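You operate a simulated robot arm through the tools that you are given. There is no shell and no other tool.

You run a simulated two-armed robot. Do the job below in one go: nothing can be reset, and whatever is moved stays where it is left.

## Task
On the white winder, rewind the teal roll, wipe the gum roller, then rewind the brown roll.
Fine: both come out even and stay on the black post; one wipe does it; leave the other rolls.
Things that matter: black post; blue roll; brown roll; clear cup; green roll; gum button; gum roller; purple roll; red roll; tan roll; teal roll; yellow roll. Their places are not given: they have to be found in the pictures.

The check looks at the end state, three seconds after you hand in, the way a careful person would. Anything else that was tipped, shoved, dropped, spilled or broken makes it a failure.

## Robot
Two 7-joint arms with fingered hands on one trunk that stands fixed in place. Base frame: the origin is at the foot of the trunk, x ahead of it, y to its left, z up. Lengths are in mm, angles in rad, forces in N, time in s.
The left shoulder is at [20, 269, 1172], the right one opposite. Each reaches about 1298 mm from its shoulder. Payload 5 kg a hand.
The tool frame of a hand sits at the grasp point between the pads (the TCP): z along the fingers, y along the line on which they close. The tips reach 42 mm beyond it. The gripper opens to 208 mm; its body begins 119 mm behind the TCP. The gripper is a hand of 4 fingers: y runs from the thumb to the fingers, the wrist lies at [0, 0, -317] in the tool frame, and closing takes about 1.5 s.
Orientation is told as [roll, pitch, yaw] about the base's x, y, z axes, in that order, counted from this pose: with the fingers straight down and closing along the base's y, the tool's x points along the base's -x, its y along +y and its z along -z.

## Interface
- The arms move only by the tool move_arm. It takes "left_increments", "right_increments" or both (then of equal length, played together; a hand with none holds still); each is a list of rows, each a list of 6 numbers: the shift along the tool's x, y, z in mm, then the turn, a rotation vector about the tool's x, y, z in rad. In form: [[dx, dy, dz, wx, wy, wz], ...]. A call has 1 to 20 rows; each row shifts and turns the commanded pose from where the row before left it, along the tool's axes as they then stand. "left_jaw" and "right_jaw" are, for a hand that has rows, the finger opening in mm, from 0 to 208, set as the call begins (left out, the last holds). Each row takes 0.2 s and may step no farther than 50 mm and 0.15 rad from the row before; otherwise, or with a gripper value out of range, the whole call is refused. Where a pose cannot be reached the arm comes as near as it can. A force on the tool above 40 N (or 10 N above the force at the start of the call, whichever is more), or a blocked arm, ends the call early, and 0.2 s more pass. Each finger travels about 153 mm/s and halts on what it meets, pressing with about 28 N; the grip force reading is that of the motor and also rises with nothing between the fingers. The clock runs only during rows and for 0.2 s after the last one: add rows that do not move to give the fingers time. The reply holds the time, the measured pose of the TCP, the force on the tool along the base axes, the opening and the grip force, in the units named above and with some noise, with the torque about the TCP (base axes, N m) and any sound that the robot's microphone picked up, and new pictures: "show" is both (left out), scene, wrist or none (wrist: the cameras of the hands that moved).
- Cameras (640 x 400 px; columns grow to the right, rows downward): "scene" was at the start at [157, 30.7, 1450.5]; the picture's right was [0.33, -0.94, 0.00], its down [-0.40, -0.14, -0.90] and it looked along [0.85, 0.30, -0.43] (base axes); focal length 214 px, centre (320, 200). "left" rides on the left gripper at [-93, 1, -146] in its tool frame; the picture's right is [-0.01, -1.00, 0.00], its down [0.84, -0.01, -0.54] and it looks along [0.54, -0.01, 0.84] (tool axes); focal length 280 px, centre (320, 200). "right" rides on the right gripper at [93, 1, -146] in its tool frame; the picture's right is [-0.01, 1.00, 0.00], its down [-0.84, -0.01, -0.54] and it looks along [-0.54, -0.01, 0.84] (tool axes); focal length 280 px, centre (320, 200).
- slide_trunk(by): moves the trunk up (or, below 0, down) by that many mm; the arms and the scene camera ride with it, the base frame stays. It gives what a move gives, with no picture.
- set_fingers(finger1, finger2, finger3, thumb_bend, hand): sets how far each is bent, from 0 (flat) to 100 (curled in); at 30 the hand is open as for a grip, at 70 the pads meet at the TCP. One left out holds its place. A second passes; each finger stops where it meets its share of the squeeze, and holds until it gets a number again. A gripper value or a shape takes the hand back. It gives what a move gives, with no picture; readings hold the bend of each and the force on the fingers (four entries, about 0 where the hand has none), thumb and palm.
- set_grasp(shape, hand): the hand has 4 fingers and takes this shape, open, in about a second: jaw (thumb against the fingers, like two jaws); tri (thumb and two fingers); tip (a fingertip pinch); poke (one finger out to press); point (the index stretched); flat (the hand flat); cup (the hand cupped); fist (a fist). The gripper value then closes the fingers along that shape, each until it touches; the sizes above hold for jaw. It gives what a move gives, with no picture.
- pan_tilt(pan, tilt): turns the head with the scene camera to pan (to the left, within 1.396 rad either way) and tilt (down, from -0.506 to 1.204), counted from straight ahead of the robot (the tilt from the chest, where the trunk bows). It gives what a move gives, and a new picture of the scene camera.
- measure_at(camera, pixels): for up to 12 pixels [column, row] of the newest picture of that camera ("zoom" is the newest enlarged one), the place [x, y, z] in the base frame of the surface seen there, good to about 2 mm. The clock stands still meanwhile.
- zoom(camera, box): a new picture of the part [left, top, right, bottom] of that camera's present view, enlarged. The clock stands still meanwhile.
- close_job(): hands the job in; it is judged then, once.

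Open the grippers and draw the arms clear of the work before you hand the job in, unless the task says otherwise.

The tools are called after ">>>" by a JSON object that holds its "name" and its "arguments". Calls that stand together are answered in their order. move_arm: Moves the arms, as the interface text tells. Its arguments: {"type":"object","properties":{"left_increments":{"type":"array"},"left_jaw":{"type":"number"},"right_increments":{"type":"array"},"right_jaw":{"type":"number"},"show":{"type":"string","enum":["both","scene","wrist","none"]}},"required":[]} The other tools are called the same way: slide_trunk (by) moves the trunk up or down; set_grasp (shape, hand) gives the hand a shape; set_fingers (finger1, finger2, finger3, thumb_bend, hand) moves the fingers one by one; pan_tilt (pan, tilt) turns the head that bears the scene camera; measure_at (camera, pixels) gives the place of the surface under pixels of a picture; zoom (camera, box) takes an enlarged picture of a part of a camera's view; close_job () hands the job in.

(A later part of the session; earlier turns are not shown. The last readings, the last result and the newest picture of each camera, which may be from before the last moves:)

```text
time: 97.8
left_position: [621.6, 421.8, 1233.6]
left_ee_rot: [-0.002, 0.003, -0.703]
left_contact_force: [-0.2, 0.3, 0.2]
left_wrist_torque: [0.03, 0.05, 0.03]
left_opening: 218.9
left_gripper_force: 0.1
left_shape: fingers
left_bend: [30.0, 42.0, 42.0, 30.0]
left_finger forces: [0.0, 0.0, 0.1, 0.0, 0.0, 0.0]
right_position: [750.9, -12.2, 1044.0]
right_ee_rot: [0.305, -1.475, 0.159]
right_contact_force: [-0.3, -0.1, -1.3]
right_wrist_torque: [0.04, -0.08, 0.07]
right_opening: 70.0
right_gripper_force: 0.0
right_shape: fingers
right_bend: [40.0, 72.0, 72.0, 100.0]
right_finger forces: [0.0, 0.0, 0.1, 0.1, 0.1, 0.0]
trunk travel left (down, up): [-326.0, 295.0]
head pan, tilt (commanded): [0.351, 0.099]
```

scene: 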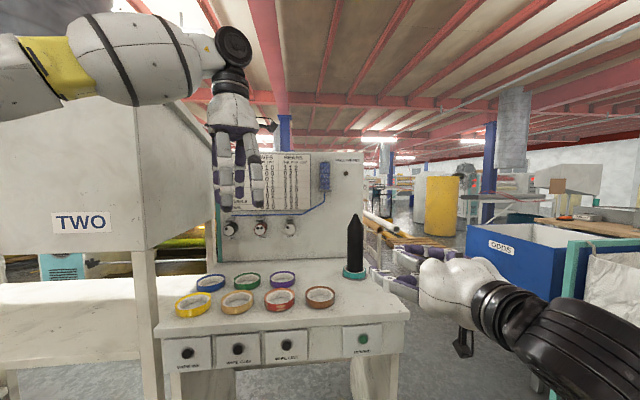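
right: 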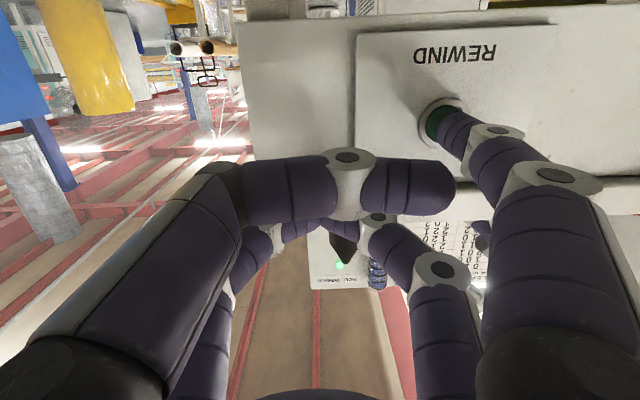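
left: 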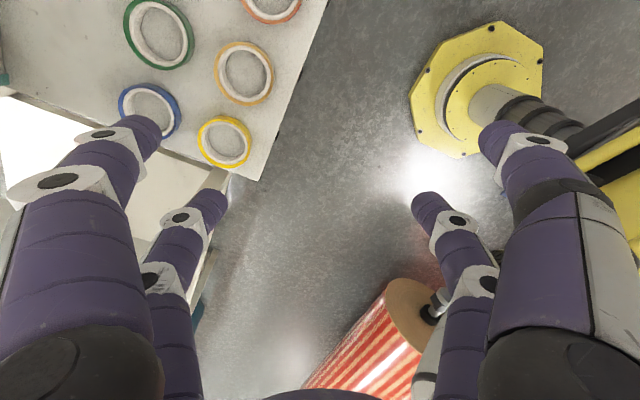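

The left hand is upright at (622, 422, 1234) and the rollers are visible at row 228. I zoom on them and the cup, and turn the left hand to the bench's heading.

>>> {"name": "zoom", "arguments": {"camera": "scene", "box": [215, 205, 315, 265]}}

>>> {"name": "zoom", "arguments": {"camera": "scene", "box": [300, 145, 380, 290]}}

>>> {"name": "set_fingers", "arguments": {"hand": "left", "finger1": 40, "finger2": 100, "finger3": 100, "thumb_bend": 100}}

>>> {"name": "move_arm", "arguments": {"left_increments": [[0, 0, 0, 0, 0, -0.144], [0, 0, 0, 0, 0, -0.144], [0, 0, 0, 0, 0, -0.144], [0, 0, 0, 0, 0, -0.144], [0, 0, 0, 0, 0, -0.144], [0, 0, 0, 0, 0, -0.144], [0, 0, 0, 0, 0, -0.144], [0, 0, 0, 0, 0, -0.144], [0, 0, 0, 0, -0.125, 0], [0, 0, 0, 0, -0.125, 0], [0, 0, 0, 0, -0.125, 0], [0, 0, 0, 0, -0.125, 0]]}}

```text
6.40 times, centred on (265, 235) of scene
```

zoom: 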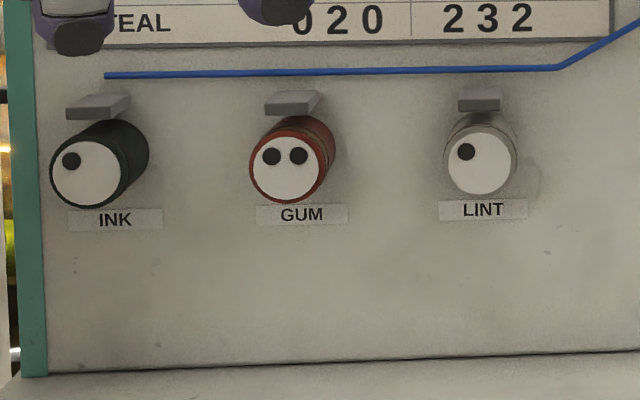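

```text
2.76 times, centred on (340, 218) of scene
```

zoom: 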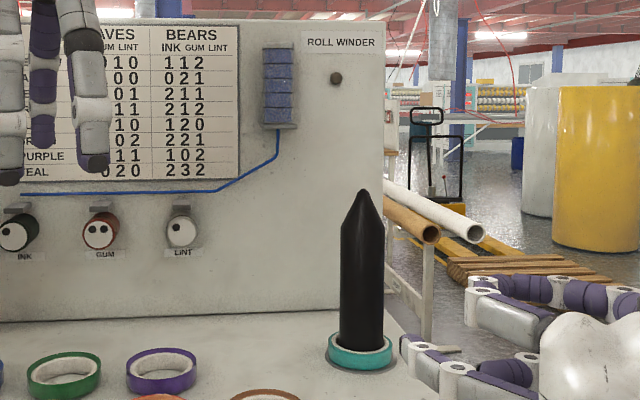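

```text
time: 98.8
left_position: [621.4, 420.3, 1234.4]
left_ee_rot: [-0.002, 0.001, -0.703]
left_contact_force: [0.1, -0.1, -0.9]
left_wrist_torque: [0.01, 0.02, -0.03]
left_opening: 70.4
left_gripper_force: 0.0
left_shape: fingers
left_bend: [40.0, 72.0, 72.0, 100.0]
left_finger forces: [0.1, 0.1, 0.1, 0.0, 0.0, 0.0]
right_position: [750.0, -11.0, 1045.8]
right_ee_rot: [0.304, -1.476, 0.16]
right_contact_force: [0.0, -0.2, -0.1]
right_wrist_torque: [0.05, 0.0, 0.01]
right_opening: 70.2
right_gripper_force: 0.1
right_shape: fingers
right_bend: [40.0, 72.0, 72.0, 100.0]
right_finger forces: [0.0, 0.0, 0.1, 0.0, 0.0, 0.2]
trunk travel left (down, up): [-326.0, 295.0]
head pan, tilt (commanded): [0.351, 0.099]
```

```text
time: 101.4
left_position: [621.5, 422.0, 1235.5]
left_ee_rot: [-0.002, -0.502, 0.448]
left_contact_force: [0.2, -0.6, 0.8]
left_wrist_torque: [-0.01, -0.02, 0.01]
left_opening: 70.4
left_gripper_force: 0.2
left_shape: fingers
left_bend: [40.0, 72.0, 72.0, 100.0]
left_finger forces: [0.0, 0.1, 0.0, 0.1, 0.0, 0.1]
right_position: [749.5, -10.8, 1046.1]
right_ee_rot: [0.308, -1.48, 0.158]
right_contact_force: [-0.1, -0.5, 0.2]
right_wrist_torque: [-0.06, 0.07, 0.02]
right_opening: 70.0
right_gripper_force: 0.0
right_shape: fingers
right_bend: [40.0, 72.0, 72.0, 100.0]
right_finger forces: [0.1, 0.1, 0.0, 0.1, 0.0, 0.1]
trunk travel left (down, up): [-326.0, 295.0]
head pan, tilt (commanded): [0.351, 0.099]
```

scene: 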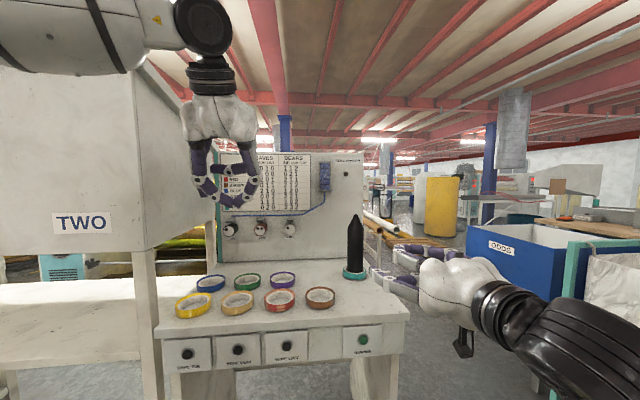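
left: 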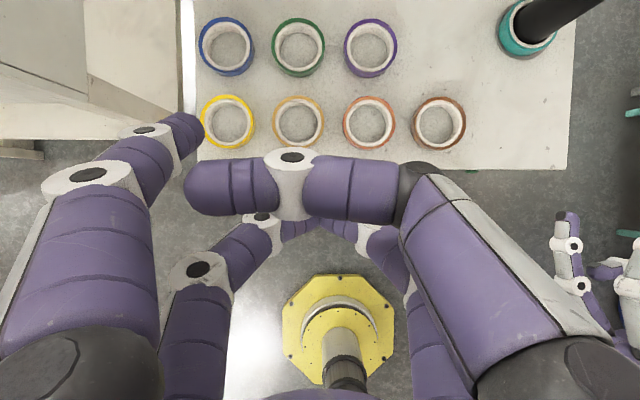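

Gum now shows two dots (ink 1, lint 1), as the chart says. The left hand is at heading 0.448, tilt 0.5; I measure the WIPE GUM cap and finger1's tip.

>>> {"name": "zoom", "arguments": {"camera": "scene", "box": [205, 325, 275, 375]}}

>>> {"name": "measure_at", "arguments": {"camera": "left", "pixels": [[192, 122], [185, 118], [198, 130], [178, 122], [203, 122], [195, 140], [180, 135], [170, 145], [205, 130], [188, 113], [160, 150], [200, 118]]}}

```text
8.00 times, centred on (240, 350) of scene
```

zoom: 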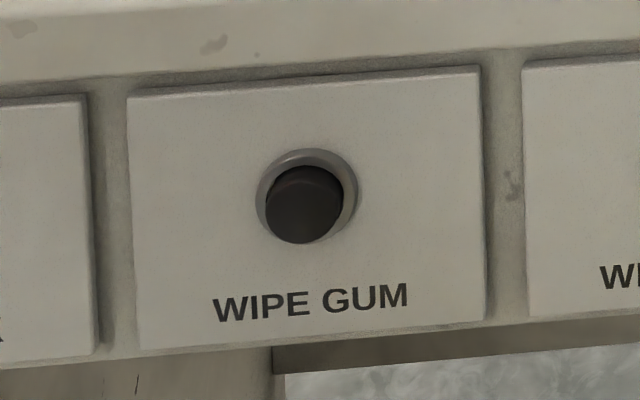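

```text
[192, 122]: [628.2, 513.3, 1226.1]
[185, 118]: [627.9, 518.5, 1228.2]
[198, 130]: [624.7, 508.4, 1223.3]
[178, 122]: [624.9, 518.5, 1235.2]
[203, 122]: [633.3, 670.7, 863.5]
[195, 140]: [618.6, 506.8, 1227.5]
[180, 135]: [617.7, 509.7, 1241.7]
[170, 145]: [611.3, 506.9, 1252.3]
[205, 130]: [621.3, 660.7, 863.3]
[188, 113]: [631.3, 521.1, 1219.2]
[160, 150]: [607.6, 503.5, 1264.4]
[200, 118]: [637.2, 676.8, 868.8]
```

>>> {"name": "measure_at", "arguments": {"camera": "zoom", "pixels": [[304, 205], [285, 205], [325, 205], [304, 185], [304, 228], [295, 215], [262, 190], [350, 190], [220, 200], [420, 200], [304, 60], [250, 110]]}}

```text
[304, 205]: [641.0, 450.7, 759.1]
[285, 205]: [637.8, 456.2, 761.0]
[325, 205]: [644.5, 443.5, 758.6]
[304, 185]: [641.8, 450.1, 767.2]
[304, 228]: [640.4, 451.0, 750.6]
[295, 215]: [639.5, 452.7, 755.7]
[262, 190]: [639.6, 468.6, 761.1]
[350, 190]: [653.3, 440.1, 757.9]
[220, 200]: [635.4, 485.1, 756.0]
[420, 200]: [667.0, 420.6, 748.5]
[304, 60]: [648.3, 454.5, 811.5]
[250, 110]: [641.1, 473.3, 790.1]
```

The WIPE GUM cap's face centre is (641, 450, 759). I bring the left hand in front of the bench, then lower the trunk 280 mm; the right hand stays 60 mm clear of the bench front.

>>> {"name": "move_arm", "arguments": {"left_increments": [[24.1, -22.3, -13.2, 0, 0, 0], [24.1, -22.3, -13.2, 0, 0, 0], [24.1, -22.3, -13.2, 0, 0, 0]], "show": "none"}}

>>> {"name": "slide_trunk", "arguments": {"by": -280}}

>>> {"name": "pan_tilt", "arguments": {"pan": 0.4, "tilt": 0.4}}

```text
time: 102.2
left_position: [576.7, 326.3, 1233.4]
left_ee_rot: [-0.001, -0.498, 0.45]
left_contact_force: [0.2, 1.0, -1.0]
left_wrist_torque: [-0.05, 0.03, 0.01]
left_opening: 70.3
left_gripper_force: 0.1
left_shape: fingers
left_bend: [40.0, 72.0, 72.0, 100.0]
left_finger forces: [0.0, 0.0, 0.1, 0.1, 0.0, 0.0]
right_position: [750.6, -11.2, 1045.3]
right_ee_rot: [0.304, -1.475, 0.162]
right_contact_force: [1.1, -0.4, -1.6]
right_wrist_torque: [0.02, -0.04, 0.02]
right_opening: 70.1
right_gripper_force: 0.2
right_shape: fingers
right_bend: [40.0, 72.0, 72.0, 100.0]
right_finger forces: [0.1, 0.1, 0.0, 0.0, 0.0, 0.0]
trunk travel left (down, up): [-326.0, 295.0]
head pan, tilt (commanded): [0.351, 0.099]
```

```text
time: 105.0
left_position: [573.9, 325.1, 955.4]
left_ee_rot: [-0.002, -0.499, 0.448]
left_contact_force: [-0.7, -0.6, 0.9]
left_wrist_torque: [0.01, -0.03, -0.01]
left_opening: 70.5
left_gripper_force: 0.1
left_shape: fingers
left_bend: [40.0, 72.0, 72.0, 100.0]
left_finger forces: [0.1, 0.0, 0.0, 0.0, 0.1, 0.0]
right_position: [748.7, -11.6, 767.9]
right_ee_rot: [0.306, -1.479, 0.163]
right_contact_force: [-0.8, 0.4, 0.6]
right_wrist_torque: [0.0, 0.05, -0.02]
right_opening: 70.4
right_gripper_force: 0.0
right_shape: fingers
right_bend: [40.0, 72.0, 72.0, 100.0]
right_finger forces: [0.0, 0.0, 0.0, 0.0, 0.0, 0.0]
trunk travel left (down, up): [-46.0, 575.0]
head pan, tilt (commanded): [0.351, 0.099]
```

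```text
time: 105.8
left_position: [575.9, 326.1, 954.0]
left_ee_rot: [-0.002, -0.498, 0.449]
left_contact_force: [0.0, 0.2, 0.9]
left_wrist_torque: [0.01, 0.0, 0.0]
left_opening: 70.3
left_gripper_force: 0.1
left_shape: fingers
left_bend: [40.0, 72.0, 72.0, 100.0]
left_finger forces: [0.0, 0.1, 0.0, 0.0, 0.1, 0.1]
right_position: [749.3, -11.9, 765.9]
right_ee_rot: [0.306, -1.477, 0.16]
right_contact_force: [0.2, -0.1, 1.2]
right_wrist_torque: [-0.01, 0.0, 0.03]
right_opening: 70.3
right_gripper_force: 0.0
right_shape: fingers
right_bend: [40.0, 72.0, 72.0, 100.0]
right_finger forces: [0.0, 0.1, 0.0, 0.0, 0.0, 0.0]
trunk travel left (down, up): [-46.0, 575.0]
head pan, tilt (commanded): [0.4, 0.4]
```

scene: 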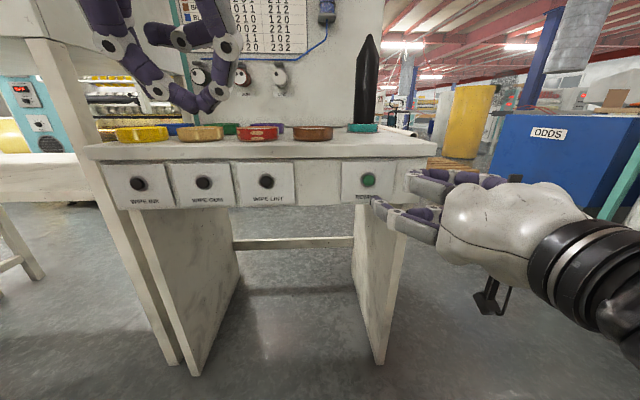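

The left hand is in front of WIPE GUM at z=954. I lower it 184 mm with the arm to the button's height.

>>> {"name": "move_arm", "arguments": {"left_increments": [[17.7, 0, 32.3, 0, 0, 0], [17.7, 0, 32.3, 0, 0, 0], [17.7, 0, 32.3, 0, 0, 0], [17.7, 0, 32.3, 0, 0, 0], [17.7, 0, 32.3, 0, 0, 0], [0, 0, 0, 0, 0, 0]]}}

>>> {"name": "zoom", "arguments": {"camera": "left", "box": [80, 20, 320, 200]}}

```text
time: 107.2
left_position: [574.6, 323.0, 769.4]
left_ee_rot: [-0.003, -0.5, 0.448]
left_contact_force: [-0.4, 0.2, 0.2]
left_wrist_torque: [0.0, -0.03, 0.02]
left_opening: 70.3
left_gripper_force: 0.2
left_shape: fingers
left_bend: [40.0, 72.0, 72.0, 100.0]
left_finger forces: [0.0, 0.0, 0.0, 0.0, 0.0, 0.0]
right_position: [750.3, -11.7, 765.7]
right_ee_rot: [0.305, -1.477, 0.161]
right_contact_force: [-0.4, -0.2, -0.6]
right_wrist_torque: [-0.02, -0.01, -0.03]
right_opening: 69.9
right_gripper_force: 0.1
right_shape: fingers
right_bend: [40.0, 72.0, 72.0, 100.0]
right_finger forces: [0.0, 0.0, 0.0, 0.0, 0.0, 0.0]
trunk travel left (down, up): [-46.0, 575.0]
head pan, tilt (commanded): [0.4, 0.4]
```

scene: 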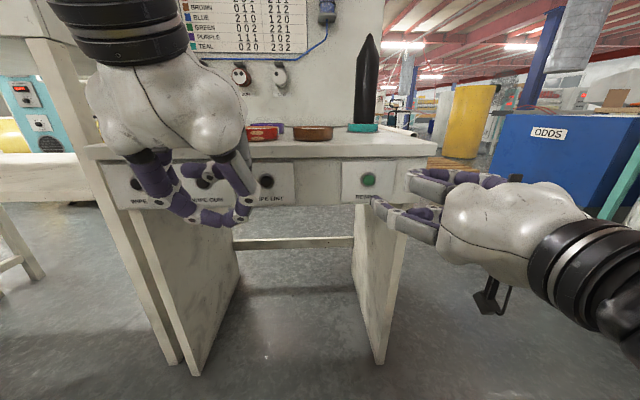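
left: 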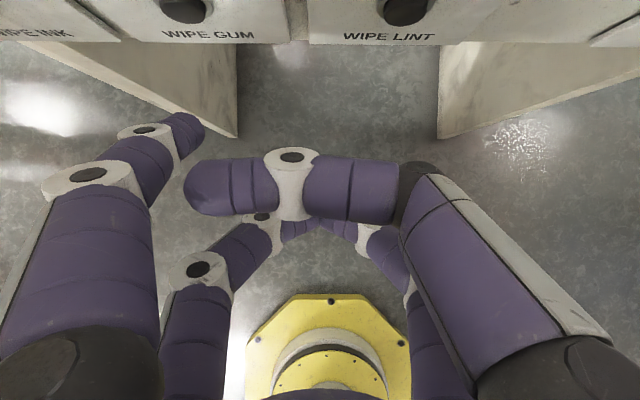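

```text
2.22 times, centred on (200, 110) of left
```

zoom: 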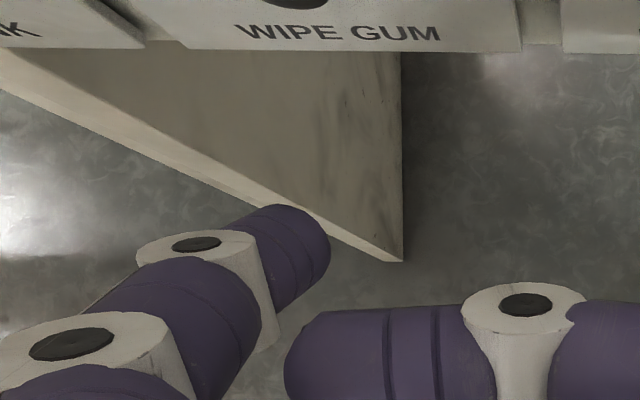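

WIPE GUM shows at (185,8) and finger1's tip at (190,122), lined up sideways. I advance 50 mm toward the button and look.

>>> {"name": "move_arm", "arguments": {"left_increments": [[-21.9, 1, 12, 0, 0, 0], [-21.9, 1, 12, 0, 0, 0], [0, 0, 0, 0, 0, 0]]}}

>>> {"name": "zoom", "arguments": {"camera": "left", "box": [100, 20, 300, 180]}}

>>> {"name": "measure_at", "arguments": {"camera": "left", "pixels": [[185, 100], [192, 118], [198, 125], [180, 90], [190, 85], [200, 95], [170, 95], [195, 105], [188, 75], [210, 85], [165, 85], [185, 65]]}}

```text
time: 108.0
left_position: [620.9, 348.4, 770.8]
left_ee_rot: [-0.003, -0.499, 0.449]
left_contact_force: [0.3, 0.0, -1.1]
left_wrist_torque: [-0.01, -0.02, 0.02]
left_opening: 70.0
left_gripper_force: 0.0
left_shape: fingers
left_bend: [40.0, 72.0, 72.0, 100.0]
left_finger forces: [0.0, 0.0, 0.1, 0.0, 0.0, 0.0]
right_position: [750.2, -11.7, 766.3]
right_ee_rot: [0.304, -1.479, 0.162]
right_contact_force: [1.0, 0.7, 0.0]
right_wrist_torque: [-0.02, -0.02, -0.03]
right_opening: 70.6
right_gripper_force: 0.0
right_shape: fingers
right_bend: [40.0, 72.0, 72.0, 100.0]
right_finger forces: [0.0, 0.1, 0.1, 0.0, 0.0, 0.0]
trunk travel left (down, up): [-46.0, 575.0]
head pan, tilt (commanded): [0.4, 0.4]
```

scene: 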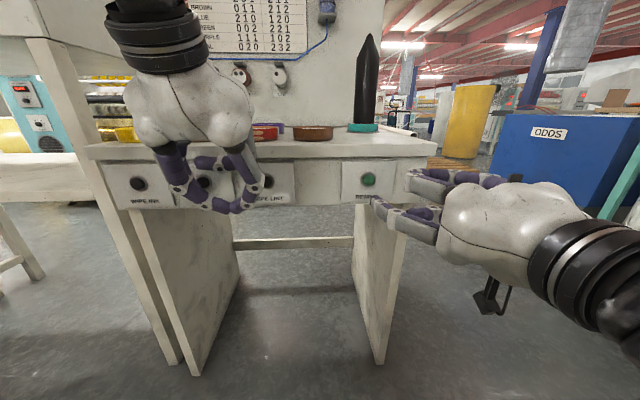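
left: 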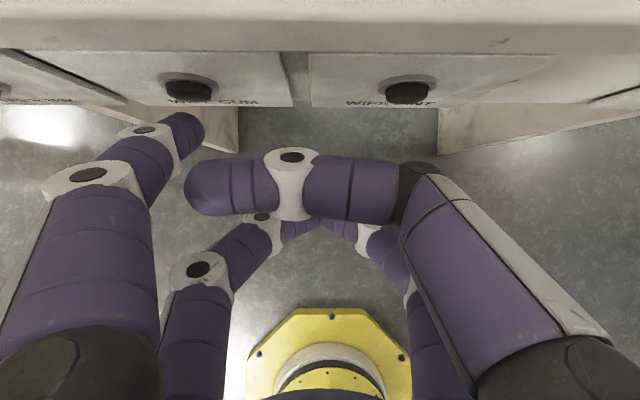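

```text
2.50 times, centred on (200, 100) of left
```

zoom: 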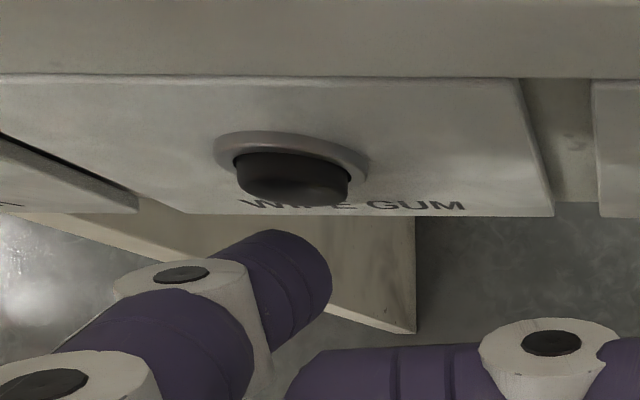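

```text
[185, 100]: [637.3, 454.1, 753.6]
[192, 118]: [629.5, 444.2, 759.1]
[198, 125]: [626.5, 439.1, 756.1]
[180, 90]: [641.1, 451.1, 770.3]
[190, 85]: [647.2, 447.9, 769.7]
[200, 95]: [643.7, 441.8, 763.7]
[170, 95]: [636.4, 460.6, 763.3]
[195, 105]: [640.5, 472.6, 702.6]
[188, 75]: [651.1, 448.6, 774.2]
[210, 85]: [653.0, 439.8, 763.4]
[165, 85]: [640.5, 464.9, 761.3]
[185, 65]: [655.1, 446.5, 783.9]
```

The tip is about 10 mm from the cap and centred on it. I press forward along the bench normal in 3 mm steps.

>>> {"name": "move_arm", "arguments": {"left_increments": [[-2.63, 0, 1.44, 0, 0, 0], [-2.63, 0, 1.44, 0, 0, 0], [-2.63, 0, 1.44, 0, 0, 0], [-2.63, 0, 1.44, 0, 0, 0]]}}

```text
time: 109.0
left_position: [630.1, 353.5, 770.5]
left_ee_rot: [-0.002, -0.498, 0.448]
left_contact_force: [-1.7, -0.3, -0.2]
left_wrist_torque: [-0.01, 0.04, 0.19]
left_opening: 70.3
left_gripper_force: 1.4
left_shape: fingers
left_bend: [40.0, 72.0, 72.0, 100.0]
left_finger forces: [2.3, 0.1, 0.1, 0.1, 0.0, 0.1]
right_position: [750.7, -11.3, 765.8]
right_ee_rot: [0.306, -1.481, 0.162]
right_contact_force: [-0.3, -0.4, 0.6]
right_wrist_torque: [0.0, 0.0, -0.01]
right_opening: 70.1
right_gripper_force: 0.1
right_shape: fingers
right_bend: [40.0, 72.0, 72.0, 100.0]
right_finger forces: [0.0, 0.0, 0.1, 0.1, 0.0, 0.0]
trunk travel left (down, up): [-46.0, 575.0]
head pan, tilt (commanded): [0.4, 0.4]
heard: click
```

scene: 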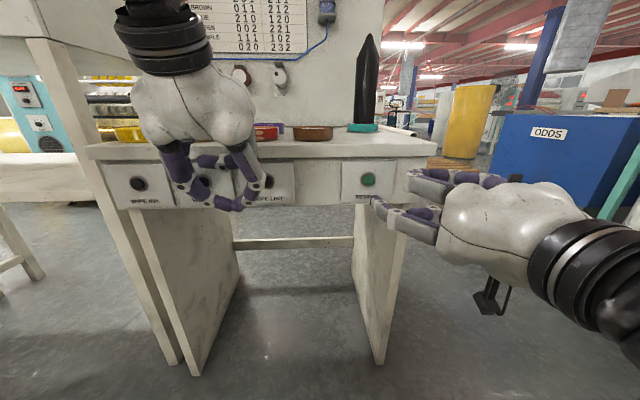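
left: 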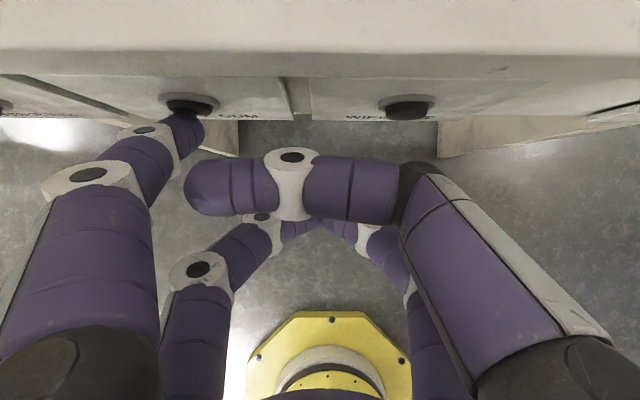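

A click was heard with a light touch. I back off straight away along the bench normal and then check the gum roller.

>>> {"name": "move_arm", "arguments": {"left_increments": [[17.5, 0, -9.6, 0, 0, 0], [26.3, 0, -14.4, 0, 0, 0], [26.3, 0, -14.4, 0, 0, 0], [0, 0, 0, 0, 0, 0], [0, 0, 0, 0, 0, 0]]}}

>>> {"name": "zoom", "arguments": {"camera": "scene", "box": [215, 55, 305, 110]}}

```text
time: 110.2
left_position: [558.1, 318.4, 770.7]
left_ee_rot: [0.0, -0.499, 0.448]
left_contact_force: [0.5, 0.0, 0.0]
left_wrist_torque: [-0.02, 0.01, 0.01]
left_opening: 70.3
left_gripper_force: 0.1
left_shape: fingers
left_bend: [40.0, 72.0, 72.0, 100.0]
left_finger forces: [0.0, 0.0, 0.0, 0.1, 0.1, 0.1]
right_position: [750.4, -11.7, 765.3]
right_ee_rot: [0.305, -1.475, 0.16]
right_contact_force: [-0.1, -0.1, 0.2]
right_wrist_torque: [-0.01, 0.01, 0.03]
right_opening: 70.1
right_gripper_force: 0.0
right_shape: fingers
right_bend: [40.0, 72.0, 72.0, 100.0]
right_finger forces: [0.0, 0.1, 0.0, 0.0, 0.0, 0.0]
trunk travel left (down, up): [-46.0, 575.0]
head pan, tilt (commanded): [0.4, 0.4]
```

scene: 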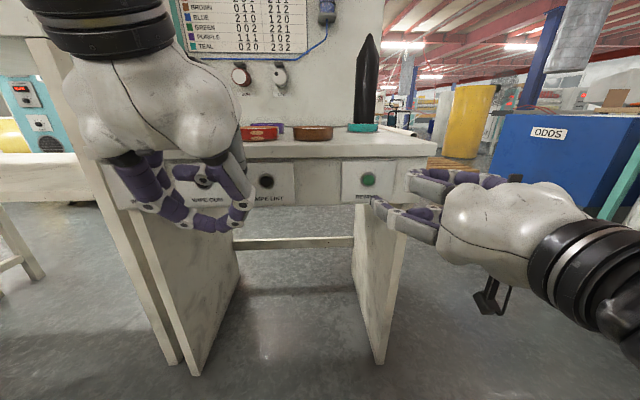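
left: 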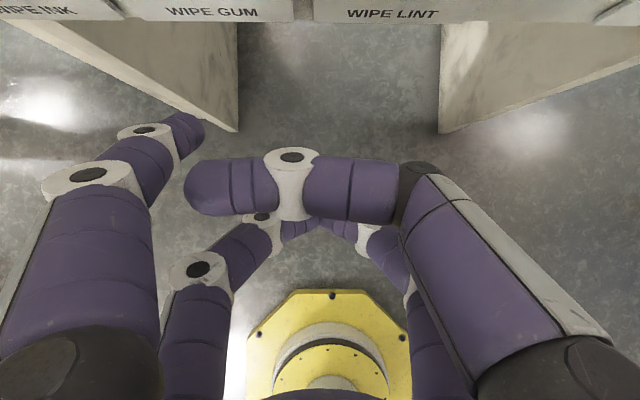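

```text
7.11 times, centred on (260, 82) of scene
```

zoom: 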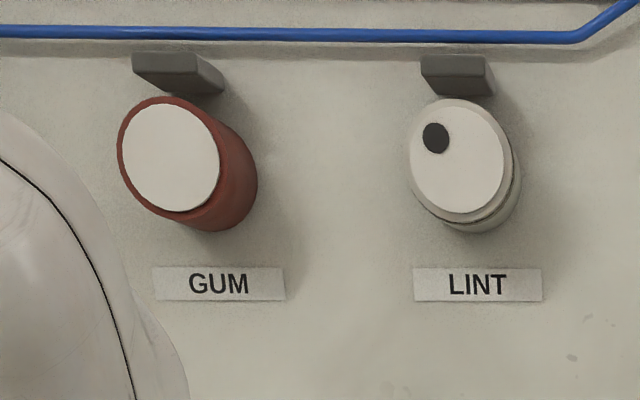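

The gum roller is clean with one wipe. Now for the brown roll: I lift the left hand back up, raise the trunk, and turn the hand to the earlier carrying orientation.

>>> {"name": "move_arm", "arguments": {"left_increments": [[-17.7, 0, -32.3, 0, 0, 0], [-17.7, 0, -32.3, 0, 0, 0], [-17.7, 0, -32.3, 0, 0, 0], [-17.7, 0, -32.3, 0, 0, 0], [-17.7, 0, -32.3, 0, 0, 0]], "show": "none"}}

>>> {"name": "slide_trunk", "arguments": {"by": 280}}

>>> {"name": "move_arm", "arguments": {"left_increments": [[0, 0, 0, 0, 0.125, 0], [0, 0, 0, 0, 0.125, 0], [0, 0, 0, 0, 0.125, 0], [0, 0, 0, 0, 0.125, 0], [0, 0, 0, 0, 0, 0.144], [0, 0, 0, 0, 0, 0.144], [0, 0, 0, 0, 0, 0.144], [0, 0, 0, 0, 0, 0.144], [0, 0, 0, 0, 0, 0.144], [0, 0, 0, 0, 0, 0.144], [0, 0, 0, 0, 0, 0.144], [0, 0, 0, 0, 0, 0.144]], "show": "none"}}

>>> {"name": "set_fingers", "arguments": {"hand": "left", "finger1": 30, "finger2": 45, "finger3": 45, "thumb_bend": 30}}

```text
time: 111.4
left_position: [557.4, 319.8, 954.5]
left_ee_rot: [-0.002, -0.5, 0.448]
left_contact_force: [0.1, -0.1, -0.1]
left_wrist_torque: [-0.04, 0.01, -0.03]
left_opening: 70.5
left_gripper_force: 0.2
left_shape: fingers
left_bend: [40.0, 72.0, 72.0, 100.0]
left_finger forces: [0.0, 0.0, 0.0, 0.0, 0.1, 0.0]
right_position: [749.8, -10.3, 765.7]
right_ee_rot: [0.304, -1.479, 0.162]
right_contact_force: [0.0, -0.4, 0.1]
right_wrist_torque: [0.0, -0.02, -0.04]
right_opening: 70.3
right_gripper_force: 0.0
right_shape: fingers
right_bend: [40.0, 72.0, 72.0, 100.0]
right_finger forces: [0.0, 0.1, 0.0, 0.0, 0.1, 0.0]
trunk travel left (down, up): [-46.0, 575.0]
head pan, tilt (commanded): [0.4, 0.4]
```

```text
time: 114.2
left_position: [558.6, 319.3, 1234.4]
left_ee_rot: [0.001, -0.499, 0.449]
left_contact_force: [0.6, 0.5, -0.9]
left_wrist_torque: [0.02, 0.03, 0.05]
left_opening: 70.3
left_gripper_force: 0.0
left_shape: fingers
left_bend: [40.0, 72.0, 72.0, 100.0]
left_finger forces: [0.0, 0.1, 0.1, 0.0, 0.1, 0.0]
right_position: [751.7, -11.1, 1046.2]
right_ee_rot: [0.308, -1.478, 0.159]
right_contact_force: [0.5, -0.1, 0.2]
right_wrist_torque: [0.04, -0.02, 0.05]
right_opening: 70.5
right_gripper_force: 0.2
right_shape: fingers
right_bend: [40.0, 72.0, 72.0, 100.0]
right_finger forces: [0.1, 0.0, 0.1, 0.0, 0.1, 0.0]
trunk travel left (down, up): [-326.0, 295.0]
head pan, tilt (commanded): [0.4, 0.4]
```

```text
time: 116.8
left_position: [557.8, 320.5, 1234.3]
left_ee_rot: [-0.002, 0.0, -0.706]
left_contact_force: [-0.8, 0.2, -0.5]
left_wrist_torque: [0.0, 0.02, 0.0]
left_opening: 70.5
left_gripper_force: 0.2
left_shape: fingers
left_bend: [40.0, 72.0, 72.0, 100.0]
left_finger forces: [0.1, 0.0, 0.1, 0.0, 0.1, 0.0]
right_position: [750.3, -11.2, 1046.8]
right_ee_rot: [0.305, -1.478, 0.161]
right_contact_force: [-0.5, -0.7, -0.5]
right_wrist_torque: [0.01, -0.03, -0.01]
right_opening: 70.2
right_gripper_force: 0.0
right_shape: fingers
right_bend: [40.0, 72.0, 72.0, 100.0]
right_finger forces: [0.0, 0.0, 0.0, 0.1, 0.0, 0.0]
trunk travel left (down, up): [-326.0, 295.0]
head pan, tilt (commanded): [0.4, 0.4]
```

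```text
time: 117.8
left_position: [557.6, 319.0, 1234.3]
left_ee_rot: [-0.001, 0.001, -0.702]
left_contact_force: [0.4, 0.0, -0.5]
left_wrist_torque: [0.0, -0.01, -0.05]
left_opening: 218.1
left_gripper_force: 0.0
left_shape: fingers
left_bend: [30.0, 45.0, 45.0, 30.0]
left_finger forces: [0.0, 0.0, 0.0, 0.0, 0.0, 0.0]
right_position: [749.3, -11.5, 1045.7]
right_ee_rot: [0.305, -1.477, 0.159]
right_contact_force: [-0.1, -0.5, -0.2]
right_wrist_torque: [0.02, -0.03, -0.02]
right_opening: 69.9
right_gripper_force: 0.1
right_shape: fingers
right_bend: [40.0, 72.0, 72.0, 100.0]
right_finger forces: [0.1, 0.0, 0.0, 0.1, 0.1, 0.1]
trunk travel left (down, up): [-326.0, 295.0]
head pan, tilt (commanded): [0.4, 0.4]
```

The left hand is upright with heading −0.70 and fingers pre-shaped. I tilt it forward to 1.03 and move over the brown roll at height.

>>> {"name": "move_arm", "arguments": {"left_increments": [[0, 0, 0, 0, -0.147, 0], [0, 0, 0, 0, -0.147, 0], [0, 0, 0, 0, -0.147, 0], [0, 0, 0, 0, -0.147, 0], [0, 0, 0, 0, -0.147, 0], [0, 0, 0, 0, -0.147, 0], [0, 0, 0, 0, -0.147, 0], [-19.3, 22.6, 32.2, 0, 0, 0], [-19.3, 22.6, 32.2, 0, 0, 0], [-19.3, 22.6, 32.2, 0, 0, 0], [-19.3, 22.6, 32.2, 0, 0, 0], [-19.3, 22.6, 32.2, 0, 0, 0], [-19.3, 22.6, 32.2, 0, 0, 0], [0, 0, 0, 0, 0, 0]]}}

```text
time: 120.8
left_position: [818.6, 278.3, 1236.0]
left_ee_rot: [-0.001, -1.03, -0.702]
left_contact_force: [1.2, -0.7, -0.6]
left_wrist_torque: [0.0, 0.01, -0.05]
left_opening: 218.2
left_gripper_force: 0.1
left_shape: fingers
left_bend: [30.0, 45.0, 45.0, 30.0]
left_finger forces: [0.1, 0.1, 0.0, 0.0, 0.0, 0.0]
right_position: [749.0, -11.4, 1044.7]
right_ee_rot: [0.307, -1.477, 0.159]
right_contact_force: [0.7, -0.1, -0.3]
right_wrist_torque: [0.02, 0.0, 0.01]
right_opening: 70.4
right_gripper_force: 0.0
right_shape: fingers
right_bend: [40.0, 72.0, 72.0, 100.0]
right_finger forces: [0.0, 0.0, 0.0, 0.0, 0.0, 0.0]
trunk travel left (down, up): [-326.0, 295.0]
head pan, tilt (commanded): [0.4, 0.4]
```

scene: 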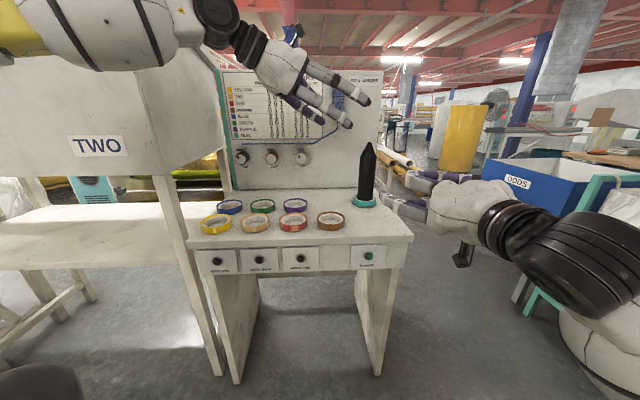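
left: 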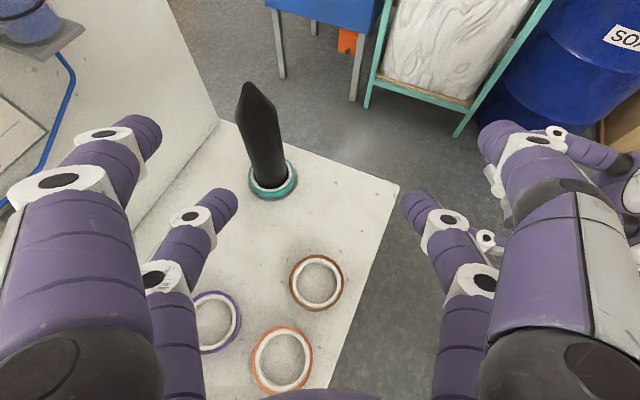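

Brown is at (316,283) in the left picture, right under the hand. I lower the arm 225 mm straight down (not the trunk), keeping the arm shape that worked at the post.

>>> {"name": "move_arm", "arguments": {"left_increments": [[32.1, 0, 19.3, 0, 0, 0], [32.1, 0, 19.3, 0, 0, 0], [32.1, 0, 19.3, 0, 0, 0], [32.1, 0, 19.3, 0, 0, 0], [32.1, 0, 19.3, 0, 0, 0], [32.1, 0, 19.3, 0, 0, 0], [0, 0, 0, 0, 0, 0]]}}

>>> {"name": "zoom", "arguments": {"camera": "left", "box": [180, 140, 460, 300]}}

```text
time: 122.4
left_position: [817.0, 275.7, 1010.8]
left_ee_rot: [-0.002, -1.03, -0.703]
left_contact_force: [0.5, 0.2, 0.8]
left_wrist_torque: [-0.06, 0.02, -0.03]
left_opening: 218.3
left_gripper_force: 0.1
left_shape: fingers
left_bend: [30.0, 45.0, 45.0, 30.0]
left_finger forces: [0.1, 0.0, 0.0, 0.0, 0.0, 0.0]
right_position: [751.0, -11.3, 1045.3]
right_ee_rot: [0.305, -1.479, 0.159]
right_contact_force: [1.3, 0.7, -0.3]
right_wrist_torque: [0.03, 0.0, -0.02]
right_opening: 70.2
right_gripper_force: 0.0
right_shape: fingers
right_bend: [40.0, 72.0, 72.0, 100.0]
right_finger forces: [0.0, 0.0, 0.0, 0.0, 0.1, 0.0]
trunk travel left (down, up): [-326.0, 295.0]
head pan, tilt (commanded): [0.4, 0.4]
```

scene: 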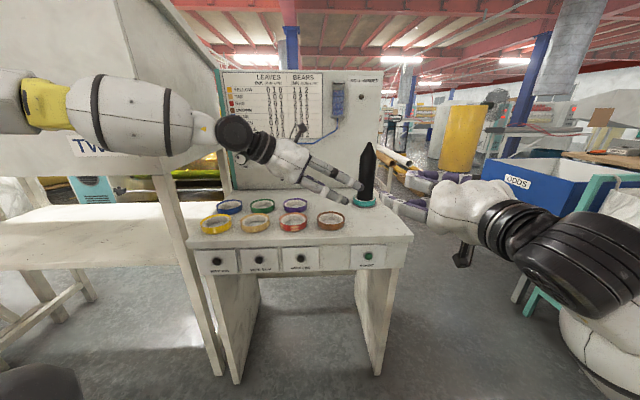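
left: 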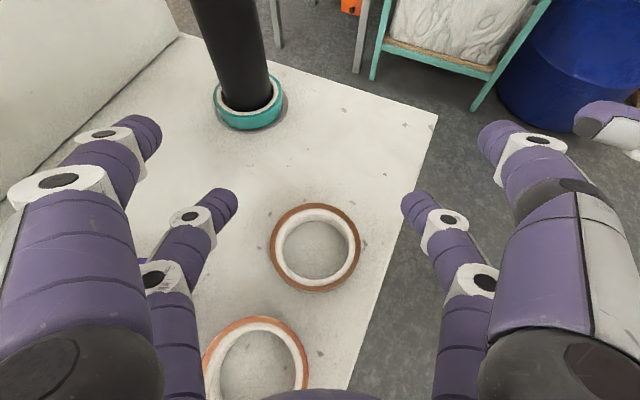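

```text
2.29 times, centred on (320, 220) of left
```

zoom: 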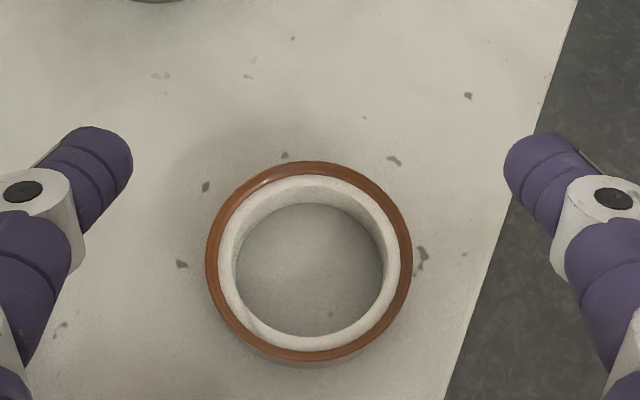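

I measure the brown rim and the fingertips to align.

>>> {"name": "measure_at", "arguments": {"camera": "left", "pixels": [[315, 206], [315, 289], [273, 247], [358, 247], [285, 217], [345, 217], [233, 201], [404, 204], [228, 196], [408, 199], [316, 247], [330, 330]]}}

```text
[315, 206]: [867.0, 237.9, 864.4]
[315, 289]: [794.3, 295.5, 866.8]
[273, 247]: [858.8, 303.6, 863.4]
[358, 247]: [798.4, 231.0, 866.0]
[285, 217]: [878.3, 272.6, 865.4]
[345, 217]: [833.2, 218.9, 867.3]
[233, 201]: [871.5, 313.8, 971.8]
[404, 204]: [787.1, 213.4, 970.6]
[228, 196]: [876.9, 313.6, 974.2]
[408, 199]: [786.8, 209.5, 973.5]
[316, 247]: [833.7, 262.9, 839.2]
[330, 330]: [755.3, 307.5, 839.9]
```

Ring centre (830.4, 266.5); I shift about 3 mm along y and 3.7 mm back, then lower the trunk 85 mm to TCP z≈925 and check.

>>> {"name": "move_arm", "arguments": {"left_increments": [[1.9, 2.9, -3.2, 0, 0, 0], [0, 0, 0, 0, 0, 0]], "show": "none"}}

>>> {"name": "slide_trunk", "arguments": {"by": -85}}

>>> {"name": "move_arm", "arguments": {"left_increments": [[0, 0, 0, 0, 0, 0]]}}

>>> {"name": "zoom", "arguments": {"camera": "scene", "box": [240, 130, 420, 250]}}

```text
time: 123.0
left_position: [816.2, 280.6, 1009.9]
left_ee_rot: [-0.002, -1.029, -0.702]
left_contact_force: [0.1, -0.1, 0.1]
left_wrist_torque: [0.0, 0.0, -0.03]
left_opening: 218.5
left_gripper_force: 0.0
left_shape: fingers
left_bend: [30.0, 45.0, 45.0, 30.0]
left_finger forces: [0.0, 0.0, 0.1, 0.1, 0.1, 0.1]
right_position: [748.9, -10.0, 1045.9]
right_ee_rot: [0.304, -1.478, 0.16]
right_contact_force: [0.2, -0.1, -0.7]
right_wrist_torque: [-0.04, -0.01, -0.01]
right_opening: 70.1
right_gripper_force: 0.1
right_shape: fingers
right_bend: [40.0, 72.0, 72.0, 100.0]
right_finger forces: [0.1, 0.0, 0.0, 0.1, 0.1, 0.0]
trunk travel left (down, up): [-326.0, 295.0]
head pan, tilt (commanded): [0.4, 0.4]
```

```text
time: 124.2
left_position: [815.7, 280.4, 926.5]
left_ee_rot: [0.0, -1.032, -0.704]
left_contact_force: [-1.0, -1.4, 1.4]
left_wrist_torque: [0.09, 0.0, 0.06]
left_opening: 218.3
left_gripper_force: 0.0
left_shape: fingers
left_bend: [30.0, 45.0, 45.0, 30.0]
left_finger forces: [0.1, 0.0, 0.0, 0.0, 0.0, 0.1]
right_position: [748.4, -12.3, 961.9]
right_ee_rot: [0.307, -1.479, 0.159]
right_contact_force: [-1.0, 0.6, 0.1]
right_wrist_torque: [-0.04, 0.08, -0.02]
right_opening: 70.1
right_gripper_force: 0.0
right_shape: fingers
right_bend: [40.0, 72.0, 72.0, 100.0]
right_finger forces: [0.0, 0.0, 0.0, 0.1, 0.0, 0.0]
trunk travel left (down, up): [-241.0, 380.0]
head pan, tilt (commanded): [0.4, 0.4]
```

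```text
time: 124.6
left_position: [816.5, 281.1, 925.5]
left_ee_rot: [-0.001, -1.029, -0.702]
left_contact_force: [-0.4, -1.2, 0.4]
left_wrist_torque: [0.01, 0.0, 0.04]
left_opening: 218.3
left_gripper_force: 0.0
left_shape: fingers
left_bend: [30.0, 45.0, 45.0, 30.0]
left_finger forces: [0.1, 0.0, 0.0, 0.1, 0.0, 0.1]
right_position: [750.2, -11.2, 960.3]
right_ee_rot: [0.305, -1.477, 0.161]
right_contact_force: [0.2, -0.2, 0.4]
right_wrist_torque: [0.01, 0.01, 0.05]
right_opening: 69.9
right_gripper_force: 0.1
right_shape: fingers
right_bend: [40.0, 72.0, 72.0, 100.0]
right_finger forces: [0.0, 0.0, 0.1, 0.0, 0.0, 0.0]
trunk travel left (down, up): [-241.0, 380.0]
head pan, tilt (commanded): [0.4, 0.4]
```

scene: 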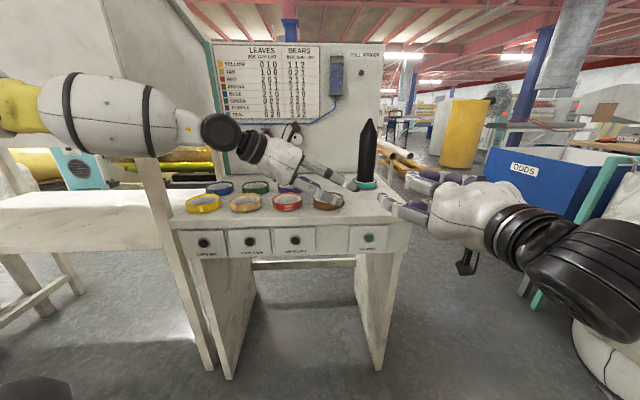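
left: 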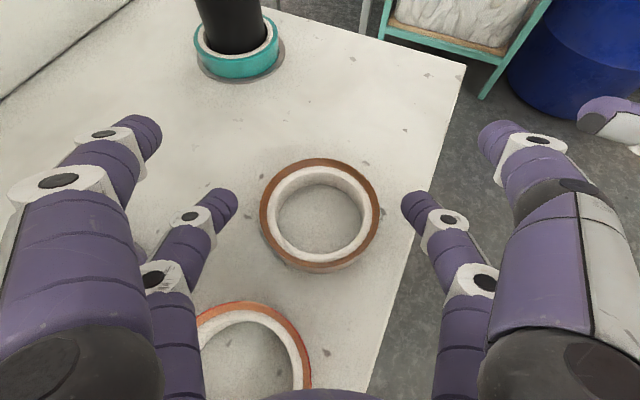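

```text
3.33 times, centred on (330, 190) of scene
```

zoom: 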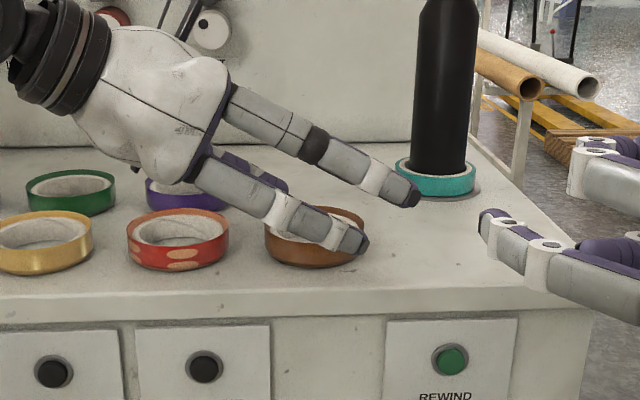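

Brown is centred between the fingertips at (320,213). I lower 25 mm with the arm and re-measure.

>>> {"name": "move_arm", "arguments": {"left_increments": [[5.4, 0, 3.2, 0, 0, 0], [5.4, 0, 3.2, 0, 0, 0], [5.4, 0, 3.2, 0, 0, 0], [5.2, 0, 3.2, 0, 0, 0], [0, 0, 0, 0, 0, 0]], "show": "wrist"}}

>>> {"name": "measure_at", "arguments": {"camera": "left", "pixels": [[235, 204], [404, 206], [232, 198], [406, 199], [320, 144], [320, 252], [257, 198], [383, 198], [275, 163], [365, 163], [280, 238], [360, 238]]}}

>>> {"name": "zoom", "arguments": {"camera": "left", "box": [180, 130, 460, 290]}}

```text
time: 125.8
left_position: [816.1, 279.7, 900.3]
left_ee_rot: [-0.001, -1.028, -0.703]
left_contact_force: [0.8, -0.7, 0.7]
left_wrist_torque: [0.0, 0.0, 0.05]
left_opening: 217.9
left_gripper_force: 0.0
left_shape: fingers
left_bend: [30.0, 45.0, 45.0, 30.0]
left_finger forces: [0.1, 0.0, 0.0, 0.1, 0.0, 0.0]
right_position: [751.0, -10.9, 961.3]
right_ee_rot: [0.306, -1.479, 0.161]
right_contact_force: [0.6, 0.0, -0.4]
right_wrist_torque: [0.03, 0.02, 0.0]
right_opening: 70.1
right_gripper_force: 0.1
right_shape: fingers
right_bend: [40.0, 72.0, 72.0, 100.0]
right_finger forces: [0.1, 0.0, 0.0, 0.1, 0.1, 0.0]
trunk travel left (down, up): [-241.0, 380.0]
head pan, tilt (commanded): [0.4, 0.4]
```

left: 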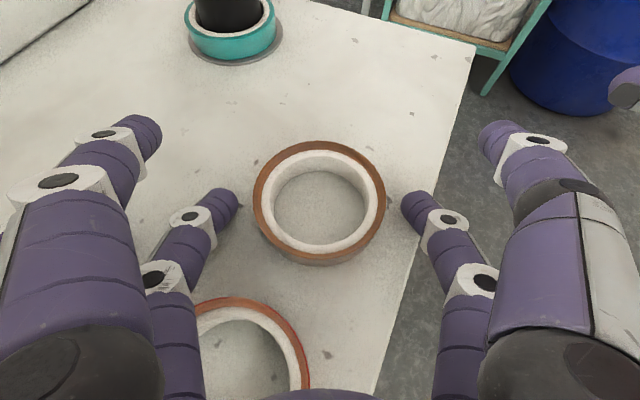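

```text
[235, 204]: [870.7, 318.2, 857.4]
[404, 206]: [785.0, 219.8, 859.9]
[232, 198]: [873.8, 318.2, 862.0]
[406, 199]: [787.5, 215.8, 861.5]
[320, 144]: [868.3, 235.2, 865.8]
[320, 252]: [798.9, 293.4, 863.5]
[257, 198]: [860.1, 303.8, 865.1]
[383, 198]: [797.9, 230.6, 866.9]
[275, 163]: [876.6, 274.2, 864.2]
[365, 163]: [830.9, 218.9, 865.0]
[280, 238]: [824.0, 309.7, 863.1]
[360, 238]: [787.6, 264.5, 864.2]
```

```text
2.29 times, centred on (320, 210) of left
```

zoom: 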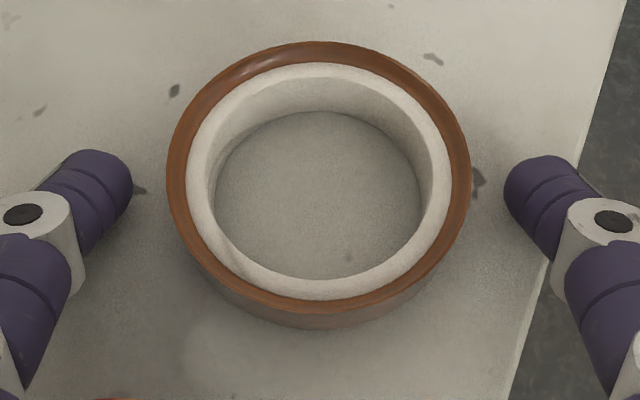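

Aligned like the teal grasp. I close finger2 and finger3 on the brown roll.

>>> {"name": "set_fingers", "arguments": {"hand": "left", "finger2": 60, "finger3": 60}}

>>> {"name": "move_arm", "arguments": {"left_increments": [[-8.6, 0, -5.2, 0, 0, 0], [-8.6, 0, -5.2, 0, 0, 0], [-8.6, 0, -5.2, 0, 0, 0], [0, 0, 0, 0, 0, 0]]}}

>>> {"name": "zoom", "arguments": {"camera": "left", "box": [180, 130, 460, 290]}}

>>> {"name": "zoom", "arguments": {"camera": "scene", "box": [240, 130, 420, 250]}}

```text
time: 126.8
left_position: [815.9, 280.9, 899.3]
left_ee_rot: [0.0, -1.029, -0.701]
left_contact_force: [-0.4, 1.3, 0.2]
left_wrist_torque: [-0.02, 0.01, 0.02]
left_opening: 218.5
left_gripper_force: 8.4
left_shape: fingers
left_bend: [30.0, 52.0, 52.0, 30.0]
left_finger forces: [0.0, 7.9, 7.8, 0.0, 0.0, 0.1]
right_position: [751.0, -11.5, 959.9]
right_ee_rot: [0.306, -1.477, 0.159]
right_contact_force: [0.4, 1.0, 0.5]
right_wrist_torque: [0.01, -0.01, 0.01]
right_opening: 70.3
right_gripper_force: 0.0
right_shape: fingers
right_bend: [40.0, 72.0, 72.0, 100.0]
right_finger forces: [0.0, 0.0, 0.1, 0.0, 0.1, 0.1]
trunk travel left (down, up): [-241.0, 380.0]
head pan, tilt (commanded): [0.4, 0.4]
```

```text
time: 127.8
left_position: [817.0, 281.8, 929.7]
left_ee_rot: [0.0, -1.029, -0.701]
left_contact_force: [-1.0, -0.3, -0.7]
left_wrist_torque: [0.01, 0.0, 0.0]
left_opening: 218.3
left_gripper_force: 7.9
left_shape: fingers
left_bend: [30.0, 52.0, 52.0, 30.0]
left_finger forces: [0.0, 8.0, 7.9, 0.0, 0.1, 0.0]
right_position: [750.1, -11.7, 960.8]
right_ee_rot: [0.306, -1.477, 0.161]
right_contact_force: [-0.9, 0.2, -0.6]
right_wrist_torque: [0.02, 0.0, 0.0]
right_opening: 70.0
right_gripper_force: 0.0
right_shape: fingers
right_bend: [40.0, 72.0, 72.0, 100.0]
right_finger forces: [0.1, 0.0, 0.1, 0.0, 0.0, 0.0]
trunk travel left (down, up): [-241.0, 380.0]
head pan, tilt (commanded): [0.4, 0.4]
```

scene: 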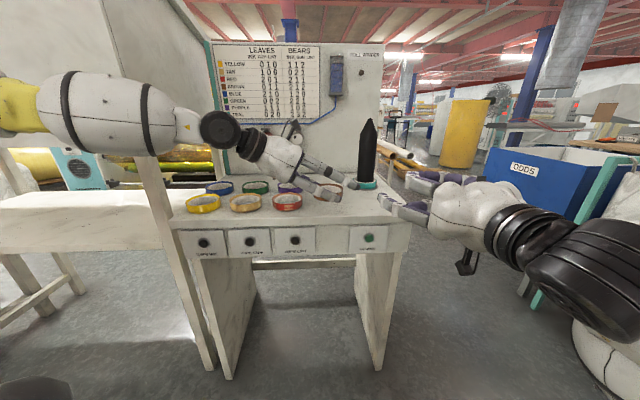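
left: 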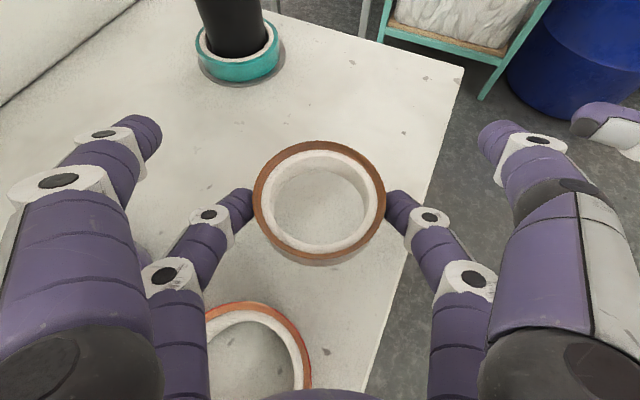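

```text
2.29 times, centred on (320, 210) of left
```

zoom: 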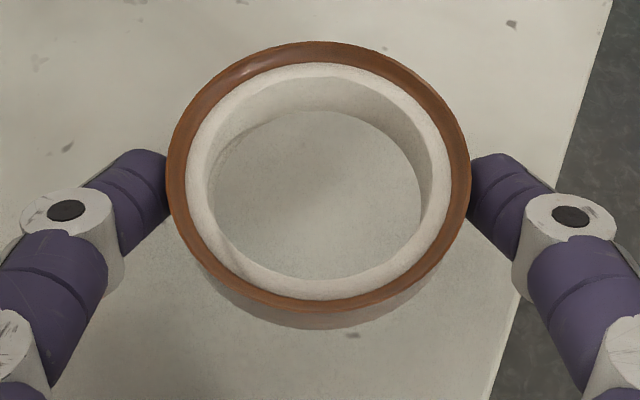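

```text
3.33 times, centred on (330, 190) of scene
```

zoom: 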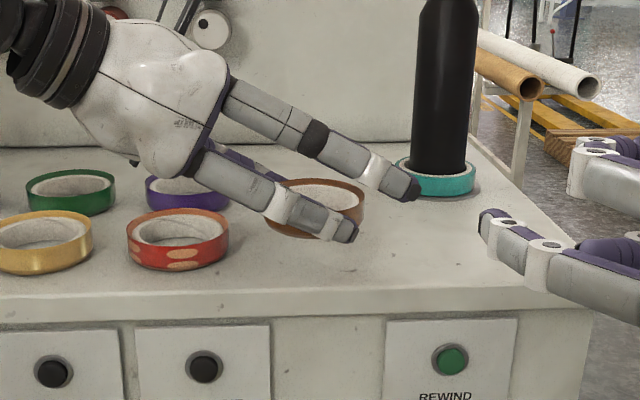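

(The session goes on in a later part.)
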